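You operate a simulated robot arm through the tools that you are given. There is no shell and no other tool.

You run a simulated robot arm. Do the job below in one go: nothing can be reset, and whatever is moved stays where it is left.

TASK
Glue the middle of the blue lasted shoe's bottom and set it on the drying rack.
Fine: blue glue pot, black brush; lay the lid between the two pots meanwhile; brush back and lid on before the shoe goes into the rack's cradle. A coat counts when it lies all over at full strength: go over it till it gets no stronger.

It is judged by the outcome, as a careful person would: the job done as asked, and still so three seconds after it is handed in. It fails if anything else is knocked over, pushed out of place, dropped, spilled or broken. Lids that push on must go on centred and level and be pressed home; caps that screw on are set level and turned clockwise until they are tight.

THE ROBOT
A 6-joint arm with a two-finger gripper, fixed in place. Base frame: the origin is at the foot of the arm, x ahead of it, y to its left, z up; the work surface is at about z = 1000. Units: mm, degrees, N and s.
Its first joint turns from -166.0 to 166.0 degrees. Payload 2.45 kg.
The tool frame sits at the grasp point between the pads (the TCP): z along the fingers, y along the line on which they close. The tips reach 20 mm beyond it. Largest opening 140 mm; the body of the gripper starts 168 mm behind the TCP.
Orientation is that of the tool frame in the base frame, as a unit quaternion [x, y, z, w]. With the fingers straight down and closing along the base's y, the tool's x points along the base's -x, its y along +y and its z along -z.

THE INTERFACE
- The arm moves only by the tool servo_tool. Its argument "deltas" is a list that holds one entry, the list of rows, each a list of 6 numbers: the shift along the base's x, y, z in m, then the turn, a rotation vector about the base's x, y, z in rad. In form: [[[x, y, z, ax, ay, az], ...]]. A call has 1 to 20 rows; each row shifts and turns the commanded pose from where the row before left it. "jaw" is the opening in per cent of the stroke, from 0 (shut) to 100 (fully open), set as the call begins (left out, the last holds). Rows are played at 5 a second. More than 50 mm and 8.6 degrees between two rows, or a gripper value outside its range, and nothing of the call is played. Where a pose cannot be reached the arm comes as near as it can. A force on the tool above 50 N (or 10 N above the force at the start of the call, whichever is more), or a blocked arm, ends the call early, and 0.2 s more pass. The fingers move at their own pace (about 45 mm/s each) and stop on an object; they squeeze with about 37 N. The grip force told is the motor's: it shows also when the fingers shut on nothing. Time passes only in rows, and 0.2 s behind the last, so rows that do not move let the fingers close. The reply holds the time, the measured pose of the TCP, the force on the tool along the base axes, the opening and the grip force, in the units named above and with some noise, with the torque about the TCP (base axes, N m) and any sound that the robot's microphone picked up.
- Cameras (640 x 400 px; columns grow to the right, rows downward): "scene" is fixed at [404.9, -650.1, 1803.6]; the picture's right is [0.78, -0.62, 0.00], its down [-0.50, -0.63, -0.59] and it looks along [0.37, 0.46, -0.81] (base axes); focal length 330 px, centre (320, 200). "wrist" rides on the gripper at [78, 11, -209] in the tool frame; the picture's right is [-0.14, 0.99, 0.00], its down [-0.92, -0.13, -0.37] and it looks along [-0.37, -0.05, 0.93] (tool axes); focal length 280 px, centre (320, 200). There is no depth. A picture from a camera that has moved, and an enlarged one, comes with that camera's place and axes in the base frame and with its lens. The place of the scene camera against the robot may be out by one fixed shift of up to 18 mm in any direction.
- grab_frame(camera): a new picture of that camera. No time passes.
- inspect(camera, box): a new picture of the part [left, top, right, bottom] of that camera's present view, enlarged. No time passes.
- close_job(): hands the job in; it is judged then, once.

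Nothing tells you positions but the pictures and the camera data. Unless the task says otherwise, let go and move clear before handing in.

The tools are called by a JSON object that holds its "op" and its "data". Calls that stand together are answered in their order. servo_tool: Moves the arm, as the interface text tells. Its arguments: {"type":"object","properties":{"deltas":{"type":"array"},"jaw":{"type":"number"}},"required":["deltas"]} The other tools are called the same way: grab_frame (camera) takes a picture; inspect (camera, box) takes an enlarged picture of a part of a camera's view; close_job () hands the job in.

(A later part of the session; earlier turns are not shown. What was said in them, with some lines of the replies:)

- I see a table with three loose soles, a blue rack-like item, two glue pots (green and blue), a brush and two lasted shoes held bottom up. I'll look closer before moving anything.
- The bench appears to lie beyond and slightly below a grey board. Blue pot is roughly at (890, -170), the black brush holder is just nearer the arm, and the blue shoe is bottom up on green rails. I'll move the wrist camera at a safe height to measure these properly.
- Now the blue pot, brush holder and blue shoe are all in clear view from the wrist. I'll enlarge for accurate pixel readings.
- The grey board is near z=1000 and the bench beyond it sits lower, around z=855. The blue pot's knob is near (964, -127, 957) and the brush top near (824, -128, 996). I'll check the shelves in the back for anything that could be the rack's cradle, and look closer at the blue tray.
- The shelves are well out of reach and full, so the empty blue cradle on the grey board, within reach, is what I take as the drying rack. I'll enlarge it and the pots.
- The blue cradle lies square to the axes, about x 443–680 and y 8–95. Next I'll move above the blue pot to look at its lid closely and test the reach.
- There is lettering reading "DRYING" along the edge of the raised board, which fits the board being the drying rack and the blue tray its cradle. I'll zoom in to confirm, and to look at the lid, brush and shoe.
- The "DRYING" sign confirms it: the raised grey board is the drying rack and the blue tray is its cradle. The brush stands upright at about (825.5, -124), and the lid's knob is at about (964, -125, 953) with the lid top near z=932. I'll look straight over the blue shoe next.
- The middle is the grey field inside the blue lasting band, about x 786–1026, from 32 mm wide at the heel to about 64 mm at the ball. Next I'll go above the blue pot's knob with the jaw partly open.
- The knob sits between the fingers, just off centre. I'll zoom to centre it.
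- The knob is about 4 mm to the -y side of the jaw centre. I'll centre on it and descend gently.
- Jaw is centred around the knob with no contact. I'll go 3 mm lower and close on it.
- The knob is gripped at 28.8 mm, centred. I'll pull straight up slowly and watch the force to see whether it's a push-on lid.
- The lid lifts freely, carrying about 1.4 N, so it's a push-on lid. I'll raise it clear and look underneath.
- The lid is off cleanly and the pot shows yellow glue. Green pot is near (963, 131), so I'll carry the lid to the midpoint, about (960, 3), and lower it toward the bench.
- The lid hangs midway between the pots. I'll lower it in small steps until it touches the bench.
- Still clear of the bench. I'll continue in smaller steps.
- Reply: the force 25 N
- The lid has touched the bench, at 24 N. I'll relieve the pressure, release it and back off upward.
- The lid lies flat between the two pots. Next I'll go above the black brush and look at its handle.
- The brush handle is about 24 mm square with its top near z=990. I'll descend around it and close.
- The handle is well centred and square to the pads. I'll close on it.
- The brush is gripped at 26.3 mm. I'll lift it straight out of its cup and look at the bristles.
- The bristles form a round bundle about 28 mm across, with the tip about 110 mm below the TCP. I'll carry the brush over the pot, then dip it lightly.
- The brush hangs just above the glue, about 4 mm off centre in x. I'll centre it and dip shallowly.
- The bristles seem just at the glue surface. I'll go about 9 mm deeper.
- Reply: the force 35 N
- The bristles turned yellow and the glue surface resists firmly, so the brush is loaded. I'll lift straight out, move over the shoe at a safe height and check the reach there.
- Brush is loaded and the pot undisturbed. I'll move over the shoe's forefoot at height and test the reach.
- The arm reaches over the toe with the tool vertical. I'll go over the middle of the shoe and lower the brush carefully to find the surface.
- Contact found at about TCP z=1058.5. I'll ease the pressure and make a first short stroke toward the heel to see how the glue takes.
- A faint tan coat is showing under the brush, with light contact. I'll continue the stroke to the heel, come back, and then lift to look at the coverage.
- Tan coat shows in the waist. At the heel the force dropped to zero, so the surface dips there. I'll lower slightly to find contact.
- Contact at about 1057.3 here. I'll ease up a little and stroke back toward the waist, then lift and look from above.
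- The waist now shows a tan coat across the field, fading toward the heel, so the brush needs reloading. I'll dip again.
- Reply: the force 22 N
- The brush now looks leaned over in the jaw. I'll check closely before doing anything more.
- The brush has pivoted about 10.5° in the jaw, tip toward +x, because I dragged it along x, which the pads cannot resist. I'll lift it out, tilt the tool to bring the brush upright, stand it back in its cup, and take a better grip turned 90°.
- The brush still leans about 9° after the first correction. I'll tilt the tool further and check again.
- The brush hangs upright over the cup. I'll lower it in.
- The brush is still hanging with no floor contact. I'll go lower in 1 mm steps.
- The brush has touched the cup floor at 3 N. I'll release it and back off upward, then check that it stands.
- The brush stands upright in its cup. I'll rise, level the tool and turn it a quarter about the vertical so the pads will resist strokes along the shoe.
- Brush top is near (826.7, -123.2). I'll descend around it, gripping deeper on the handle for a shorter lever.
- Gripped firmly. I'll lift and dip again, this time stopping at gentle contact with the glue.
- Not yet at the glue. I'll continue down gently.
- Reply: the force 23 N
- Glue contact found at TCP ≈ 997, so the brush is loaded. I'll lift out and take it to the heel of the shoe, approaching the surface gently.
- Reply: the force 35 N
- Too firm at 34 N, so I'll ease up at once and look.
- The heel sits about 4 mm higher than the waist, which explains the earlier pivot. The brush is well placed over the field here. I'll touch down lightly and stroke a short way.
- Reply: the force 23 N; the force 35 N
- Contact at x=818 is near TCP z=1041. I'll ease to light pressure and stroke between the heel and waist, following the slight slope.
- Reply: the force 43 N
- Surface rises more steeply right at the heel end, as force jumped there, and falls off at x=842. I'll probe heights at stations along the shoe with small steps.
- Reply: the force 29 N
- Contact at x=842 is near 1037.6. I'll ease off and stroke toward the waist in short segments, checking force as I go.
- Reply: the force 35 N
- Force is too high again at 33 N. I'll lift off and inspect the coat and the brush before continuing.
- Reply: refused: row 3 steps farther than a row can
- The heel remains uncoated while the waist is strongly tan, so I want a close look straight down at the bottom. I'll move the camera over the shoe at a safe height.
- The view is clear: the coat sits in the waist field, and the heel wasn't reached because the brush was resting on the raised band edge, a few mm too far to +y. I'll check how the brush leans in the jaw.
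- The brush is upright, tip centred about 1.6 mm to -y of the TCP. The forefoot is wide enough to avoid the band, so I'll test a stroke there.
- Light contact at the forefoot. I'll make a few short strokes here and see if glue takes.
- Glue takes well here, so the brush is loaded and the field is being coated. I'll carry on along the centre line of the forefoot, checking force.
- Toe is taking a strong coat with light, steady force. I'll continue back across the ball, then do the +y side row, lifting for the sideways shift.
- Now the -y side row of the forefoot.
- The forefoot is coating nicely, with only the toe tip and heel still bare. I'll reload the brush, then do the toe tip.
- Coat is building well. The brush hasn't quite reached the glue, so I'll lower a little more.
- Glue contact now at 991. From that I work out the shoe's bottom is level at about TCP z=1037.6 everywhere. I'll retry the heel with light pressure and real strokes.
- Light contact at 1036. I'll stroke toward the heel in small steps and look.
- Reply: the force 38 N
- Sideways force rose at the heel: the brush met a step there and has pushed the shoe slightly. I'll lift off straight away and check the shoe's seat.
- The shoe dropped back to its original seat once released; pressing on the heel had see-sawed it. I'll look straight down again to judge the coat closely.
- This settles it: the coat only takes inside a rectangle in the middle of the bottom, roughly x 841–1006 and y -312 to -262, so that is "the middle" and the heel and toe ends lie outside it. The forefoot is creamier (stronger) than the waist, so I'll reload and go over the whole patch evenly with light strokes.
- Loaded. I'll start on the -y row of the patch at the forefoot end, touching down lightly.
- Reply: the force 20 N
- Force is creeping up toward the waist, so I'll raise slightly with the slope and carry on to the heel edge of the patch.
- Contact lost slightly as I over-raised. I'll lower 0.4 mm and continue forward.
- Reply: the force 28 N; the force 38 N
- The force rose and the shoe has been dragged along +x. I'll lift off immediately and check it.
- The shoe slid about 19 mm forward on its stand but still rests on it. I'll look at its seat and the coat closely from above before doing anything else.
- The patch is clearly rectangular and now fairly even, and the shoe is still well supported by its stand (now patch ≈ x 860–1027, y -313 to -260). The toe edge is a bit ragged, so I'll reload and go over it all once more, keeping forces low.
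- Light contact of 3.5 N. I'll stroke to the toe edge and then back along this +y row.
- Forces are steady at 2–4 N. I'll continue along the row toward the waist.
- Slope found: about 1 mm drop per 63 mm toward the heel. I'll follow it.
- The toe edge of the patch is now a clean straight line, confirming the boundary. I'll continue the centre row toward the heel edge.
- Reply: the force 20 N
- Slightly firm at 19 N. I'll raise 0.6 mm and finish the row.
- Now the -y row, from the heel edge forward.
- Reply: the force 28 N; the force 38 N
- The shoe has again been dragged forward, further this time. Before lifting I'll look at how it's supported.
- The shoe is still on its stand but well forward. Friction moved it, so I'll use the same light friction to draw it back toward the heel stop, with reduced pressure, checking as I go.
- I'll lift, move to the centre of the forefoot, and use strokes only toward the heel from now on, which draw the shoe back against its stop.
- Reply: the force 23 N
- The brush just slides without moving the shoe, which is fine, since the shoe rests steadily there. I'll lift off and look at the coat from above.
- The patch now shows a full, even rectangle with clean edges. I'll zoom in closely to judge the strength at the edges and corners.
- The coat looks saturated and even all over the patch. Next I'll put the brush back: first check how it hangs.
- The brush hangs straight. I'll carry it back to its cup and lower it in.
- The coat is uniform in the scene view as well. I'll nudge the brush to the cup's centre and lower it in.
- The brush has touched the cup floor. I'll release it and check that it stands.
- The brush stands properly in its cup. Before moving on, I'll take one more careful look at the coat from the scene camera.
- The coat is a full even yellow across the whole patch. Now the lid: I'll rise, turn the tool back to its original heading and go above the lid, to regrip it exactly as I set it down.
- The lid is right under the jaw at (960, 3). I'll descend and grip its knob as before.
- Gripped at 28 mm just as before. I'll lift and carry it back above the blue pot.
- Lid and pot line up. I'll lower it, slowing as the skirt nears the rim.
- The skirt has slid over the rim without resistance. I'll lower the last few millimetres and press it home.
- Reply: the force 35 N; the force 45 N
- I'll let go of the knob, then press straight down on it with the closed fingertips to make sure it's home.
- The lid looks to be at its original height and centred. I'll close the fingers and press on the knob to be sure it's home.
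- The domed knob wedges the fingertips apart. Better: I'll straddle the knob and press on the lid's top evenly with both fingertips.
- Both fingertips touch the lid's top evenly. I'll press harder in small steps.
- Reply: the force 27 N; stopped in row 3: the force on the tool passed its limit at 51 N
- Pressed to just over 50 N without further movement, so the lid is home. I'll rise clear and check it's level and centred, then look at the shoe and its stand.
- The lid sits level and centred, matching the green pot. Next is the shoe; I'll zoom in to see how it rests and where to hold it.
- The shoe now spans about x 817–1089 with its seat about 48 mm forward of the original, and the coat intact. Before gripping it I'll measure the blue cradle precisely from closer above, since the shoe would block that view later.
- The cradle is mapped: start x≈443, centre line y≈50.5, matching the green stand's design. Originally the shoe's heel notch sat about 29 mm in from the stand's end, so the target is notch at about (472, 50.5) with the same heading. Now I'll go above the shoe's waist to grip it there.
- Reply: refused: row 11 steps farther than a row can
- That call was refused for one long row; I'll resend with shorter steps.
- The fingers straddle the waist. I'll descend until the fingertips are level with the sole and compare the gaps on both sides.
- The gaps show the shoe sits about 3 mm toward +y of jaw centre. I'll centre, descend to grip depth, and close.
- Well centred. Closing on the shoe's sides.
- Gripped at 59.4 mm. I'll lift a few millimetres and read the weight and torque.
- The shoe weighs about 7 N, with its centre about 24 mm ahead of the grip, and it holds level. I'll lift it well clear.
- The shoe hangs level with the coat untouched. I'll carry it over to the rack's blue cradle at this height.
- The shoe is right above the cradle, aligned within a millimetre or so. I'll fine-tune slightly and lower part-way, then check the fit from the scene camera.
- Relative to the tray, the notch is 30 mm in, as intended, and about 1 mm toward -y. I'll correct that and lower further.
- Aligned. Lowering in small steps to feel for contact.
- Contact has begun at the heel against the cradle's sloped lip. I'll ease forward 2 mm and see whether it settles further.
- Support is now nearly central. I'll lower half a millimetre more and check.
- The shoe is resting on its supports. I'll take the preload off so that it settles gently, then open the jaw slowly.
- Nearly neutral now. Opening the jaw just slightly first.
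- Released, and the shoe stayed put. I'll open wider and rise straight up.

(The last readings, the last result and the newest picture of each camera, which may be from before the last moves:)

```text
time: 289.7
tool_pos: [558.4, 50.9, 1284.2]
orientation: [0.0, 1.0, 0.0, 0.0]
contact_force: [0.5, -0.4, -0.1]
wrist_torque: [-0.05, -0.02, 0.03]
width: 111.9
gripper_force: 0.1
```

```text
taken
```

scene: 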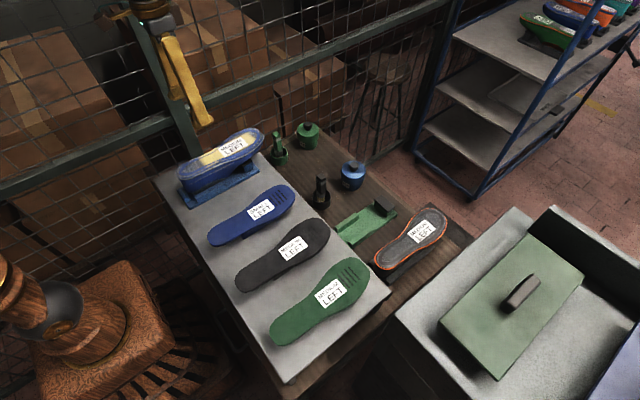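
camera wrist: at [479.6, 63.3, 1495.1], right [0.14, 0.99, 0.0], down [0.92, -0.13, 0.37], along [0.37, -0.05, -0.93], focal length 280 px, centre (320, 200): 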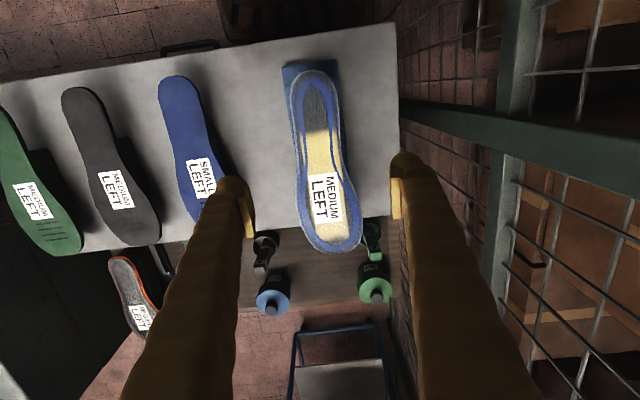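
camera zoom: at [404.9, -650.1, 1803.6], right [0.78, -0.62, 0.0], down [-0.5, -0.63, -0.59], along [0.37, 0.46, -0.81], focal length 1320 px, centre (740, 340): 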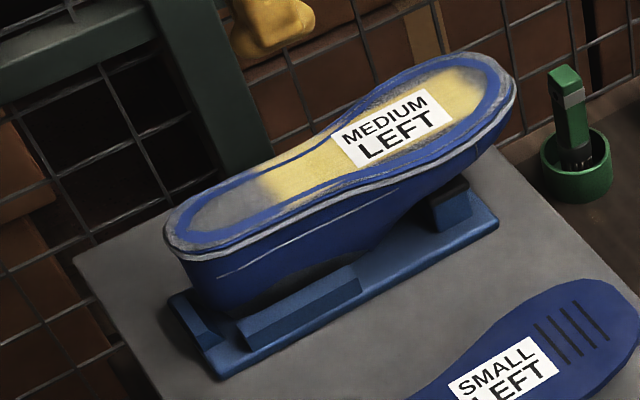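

The shoe now rests in the cradle. I'll look closely at the seat, both from the scene and from above.

{"op": "inspect", "data": {"camera": "scene", "box": [200, 145, 260, 200]}}

{"op": "inspect", "data": {"camera": "scene", "box": [170, 160, 230, 215]}}

{"op": "inspect", "data": {"camera": "wrist", "box": [260, 50, 400, 260]}}

```text
7.27 times, centred on (230, 172) of scene
camera zoom: at [404.9, -650.1, 1803.6], right [0.78, -0.62, 0.0], down [-0.5, -0.63, -0.59], along [0.37, 0.46, -0.81], focal length 2400 px, centre (974, 400)
```

zoom: 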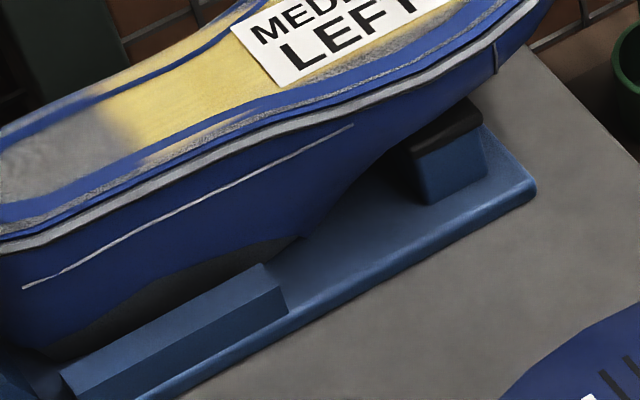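

```text
7.27 times, centred on (200, 188) of scene
camera zoom: at [404.9, -650.1, 1803.6], right [0.78, -0.62, 0.0], down [-0.5, -0.63, -0.59], along [0.37, 0.46, -0.81], focal length 2400 px, centre (1193, 291)
```

zoom: 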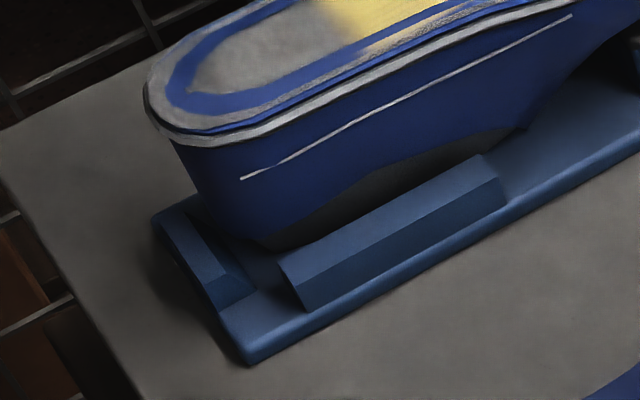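

```text
1.90 times, centred on (330, 155) of wrist
camera zoom: at [479.6, 63.3, 1495.1], right [0.14, 0.99, 0.0], down [0.92, -0.13, 0.37], along [0.37, -0.05, -0.93], focal length 534 px, centre (301, 286)
```

zoom: 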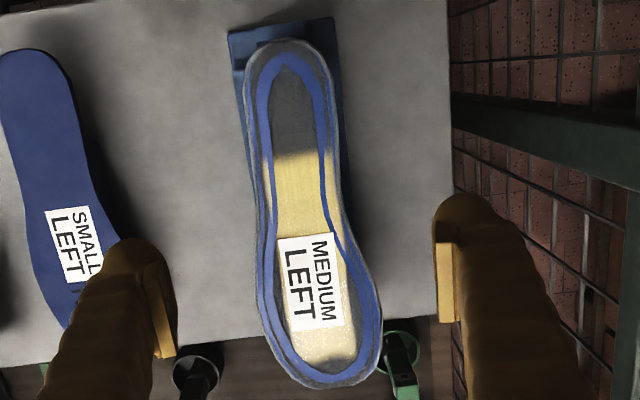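

I'll compare with the orange shoe, which sits properly in the same kind of stand.

{"op": "inspect", "data": {"camera": "scene", "box": [360, 195, 460, 285]}}

{"op": "inspect", "data": {"camera": "scene", "box": [165, 115, 275, 215]}}

```text
4.44 times, centred on (410, 240) of scene
camera zoom: at [404.9, -650.1, 1803.6], right [0.78, -0.62, 0.0], down [-0.5, -0.63, -0.59], along [0.37, 0.46, -0.81], focal length 1467 px, centre (-80, 22)
```

zoom: 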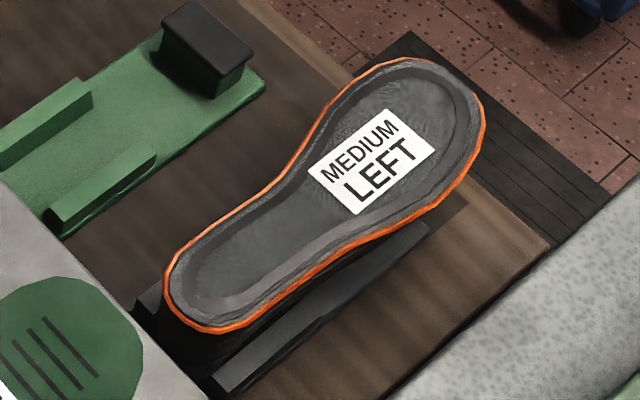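

```text
4.00 times, centred on (220, 165) of scene
camera zoom: at [404.9, -650.1, 1803.6], right [0.78, -0.62, 0.0], down [-0.5, -0.63, -0.59], along [0.37, 0.46, -0.81], focal length 1320 px, centre (720, 340)
```

zoom: 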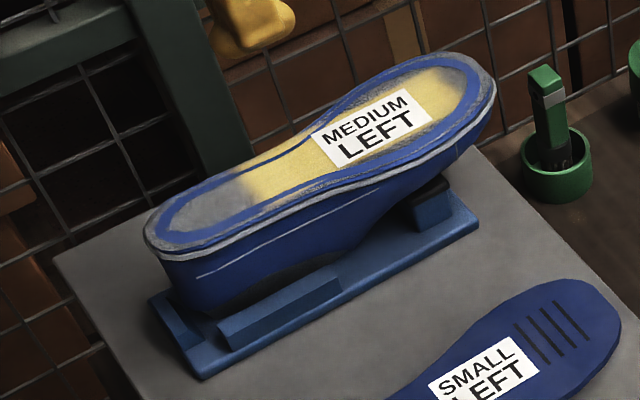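

{"op": "inspect", "data": {"camera": "wrist", "box": [270, 50, 360, 130]}}

{"op": "inspect", "data": {"camera": "wrist", "box": [280, 150, 380, 260]}}

```text
5.00 times, centred on (315, 90) of wrist
camera zoom: at [479.6, 63.3, 1495.1], right [0.14, 0.99, 0.0], down [0.92, -0.13, 0.37], along [0.37, -0.05, -0.93], focal length 1402 px, centre (345, 750)
```

zoom: 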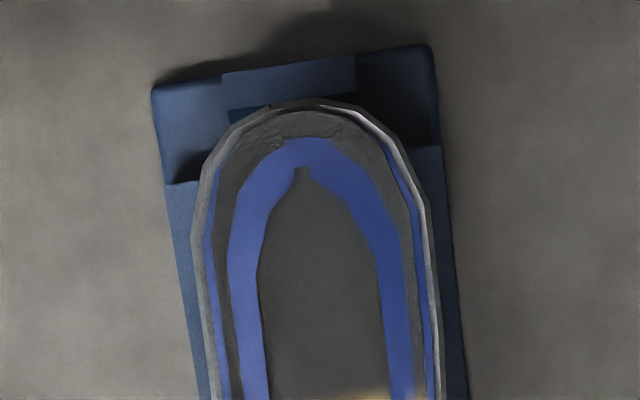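

```text
3.64 times, centred on (330, 205) of wrist
camera zoom: at [479.6, 63.3, 1495.1], right [0.14, 0.99, 0.0], down [0.92, -0.13, 0.37], along [0.37, -0.05, -0.93], focal length 1020 px, centre (284, 182)
```

zoom: 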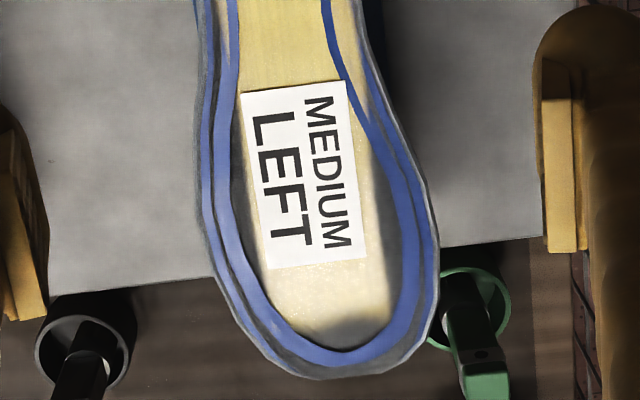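

The shoe sits level in the cradle, heel notch within about 2 mm of nominal. I'll check that the surroundings are undisturbed using the same view I took at the start.

{"op": "inspect", "data": {"camera": "scene", "box": [260, 120, 420, 250]}}

{"op": "inspect", "data": {"camera": "scene", "box": [330, 140, 380, 200]}}

{"op": "inspect", "data": {"camera": "wrist", "box": [230, 210, 400, 320]}}

```text
3.08 times, centred on (340, 185) of scene
camera zoom: at [404.9, -650.1, 1803.6], right [0.78, -0.62, 0.0], down [-0.5, -0.63, -0.59], along [0.37, 0.46, -0.81], focal length 1015 px, centre (258, 246)
```

zoom: 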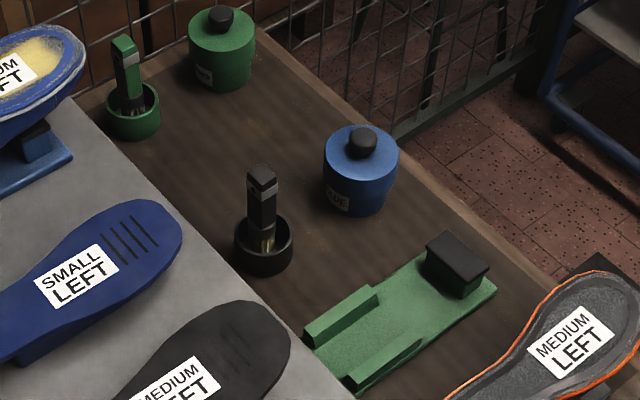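

```text
6.67 times, centred on (355, 170) of scene
camera zoom: at [404.9, -650.1, 1803.6], right [0.78, -0.62, 0.0], down [-0.5, -0.63, -0.59], along [0.37, 0.46, -0.81], focal length 2200 px, centre (87, 400)
```

zoom: 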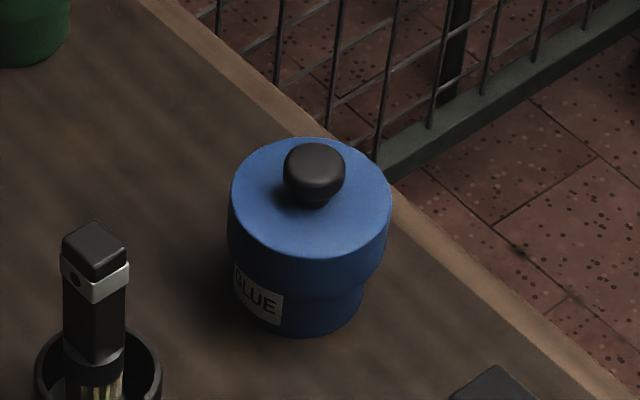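

```text
3.64 times, centred on (315, 265) of wrist
camera zoom: at [479.6, 63.3, 1495.1], right [0.14, 0.99, 0.0], down [0.92, -0.13, 0.37], along [0.37, -0.05, -0.93], focal length 1020 px, centre (338, -36)
```

zoom: 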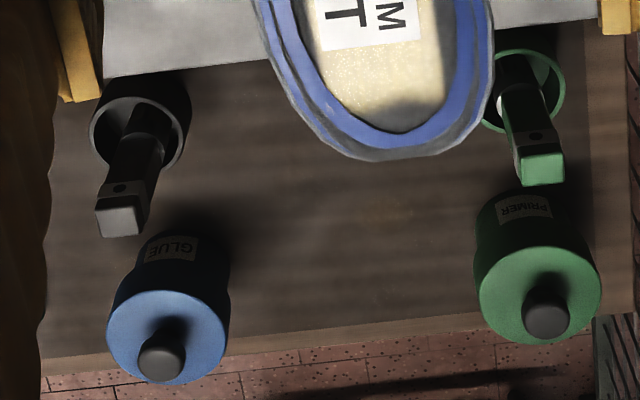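

Everything else stands where it was: brush in its cup, lid level on the pot, green stand in place. I'll move the arm clear, wait a moment, and confirm the shoe is still.

{"op": "servo_tool", "data": {"deltas": [[[0, 0, 0.03, 0, 0, 0], [0, -0.03, 0.03, 0, 0, 0], [0, -0.04, 0.01, 0, 0, 0], [0, -0.04, 0, 0, 0, 0], [0, -0.04, 0, 0, 0, 0], [0, -0.04, 0, 0, 0, 0], [0, 0, 0, 0, 0, 0], [0, 0, 0, 0, 0, 0], [0, 0, 0, 0, 0, 0], [0, 0, 0, 0, 0, 0], [0, 0, 0, 0, 0, 0], [0, 0, 0, 0, 0, 0], [0, 0, 0, 0, 0, 0], [0, 0, 0, 0, 0, 0]]]}}

{"op": "inspect", "data": {"camera": "scene", "box": [165, 115, 275, 215]}}

{"op": "grab_frame", "data": {"camera": "wrist"}}

{"op": "grab_frame", "data": {"camera": "scene"}}

```text
time: 292.7
tool_pos: [560.0, -139.6, 1355.9]
orientation: [0.0, 1.0, -0.001, 0.001]
contact_force: [0.0, -0.6, 0.3]
wrist_torque: [0.0, 0.03, -0.01]
width: 112.0
gripper_force: 0.0
```

```text
4.00 times, centred on (220, 165) of scene
camera zoom: at [404.9, -650.1, 1803.6], right [0.78, -0.62, 0.0], down [-0.5, -0.63, -0.59], along [0.37, 0.46, -0.81], focal length 1320 px, centre (720, 340)
```

zoom: 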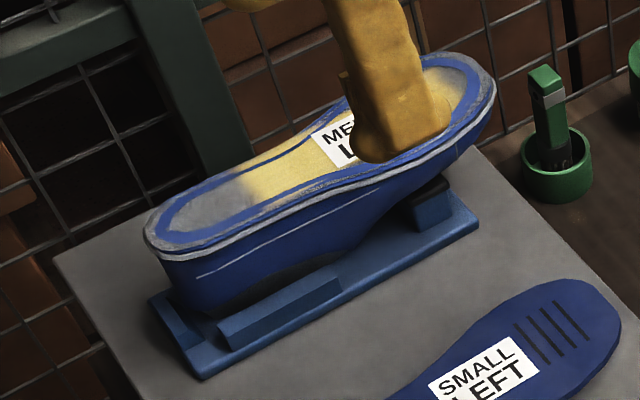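

```text
taken
camera wrist: at [480.8, -128.3, 1565.0], right [0.14, 0.99, 0.0], down [0.92, -0.13, 0.37], along [0.37, -0.05, -0.93], focal length 280 px, centre (320, 200)
```

wrist: 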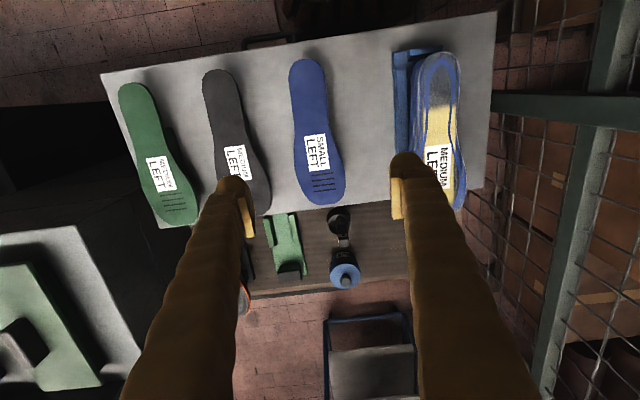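

```text
taken
```

scene: 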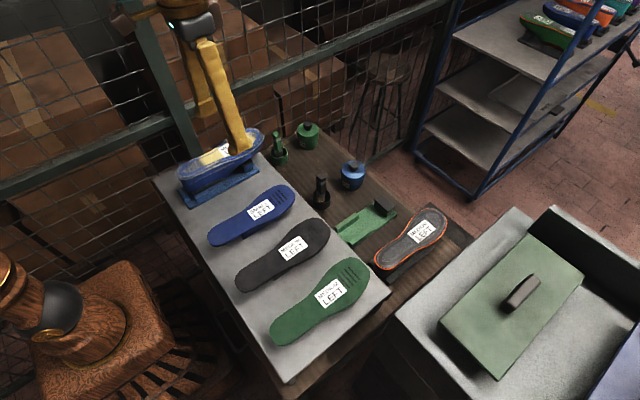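

The glued blue shoe sits still in the rack's cradle, sole up with the coat intact. The black brush is back in its cup, the blue pot's lid is pressed home, and the arm is clear. I'm handing in the job.

{"op": "close_job", "data": {}}

```text
The job is handed in.
```

The job is handed in. The middle of the blue shoe's bottom is glued and the shoe is sitting sole up in the blue cradle on the drying rack.

- **Glue coat:** it covers a rectangle in the middle of the bottom, evenly in every view I took, and going over it again did not change its colour. Part of the patch lies under the white label, where I could brush but not see the coat.
- **Heel and toe ends:** these stayed bare. I tried the heel repeatedly and it would not take glue, so I took the rectangle to be the middle you meant.
- **Brush and lid:** the black brush is back in its cup. The blue pot's lid lay between the two pots while I worked. It is now back on, level and centred, and pressed until it would go no further, just over 50 N.
- **Shoe placement:** it rests within about 2 mm of the position it had in its own stand. It did not move during the few seconds I watched after letting go.
- **A slip along the way:** brushing pushed the shoe about 50 mm forward on its green stand. It stayed on the stand, and I picked it up from there.
- **Everything else:** compared with the starting view, the pots, brush cups, green stand and other soles are where they were.
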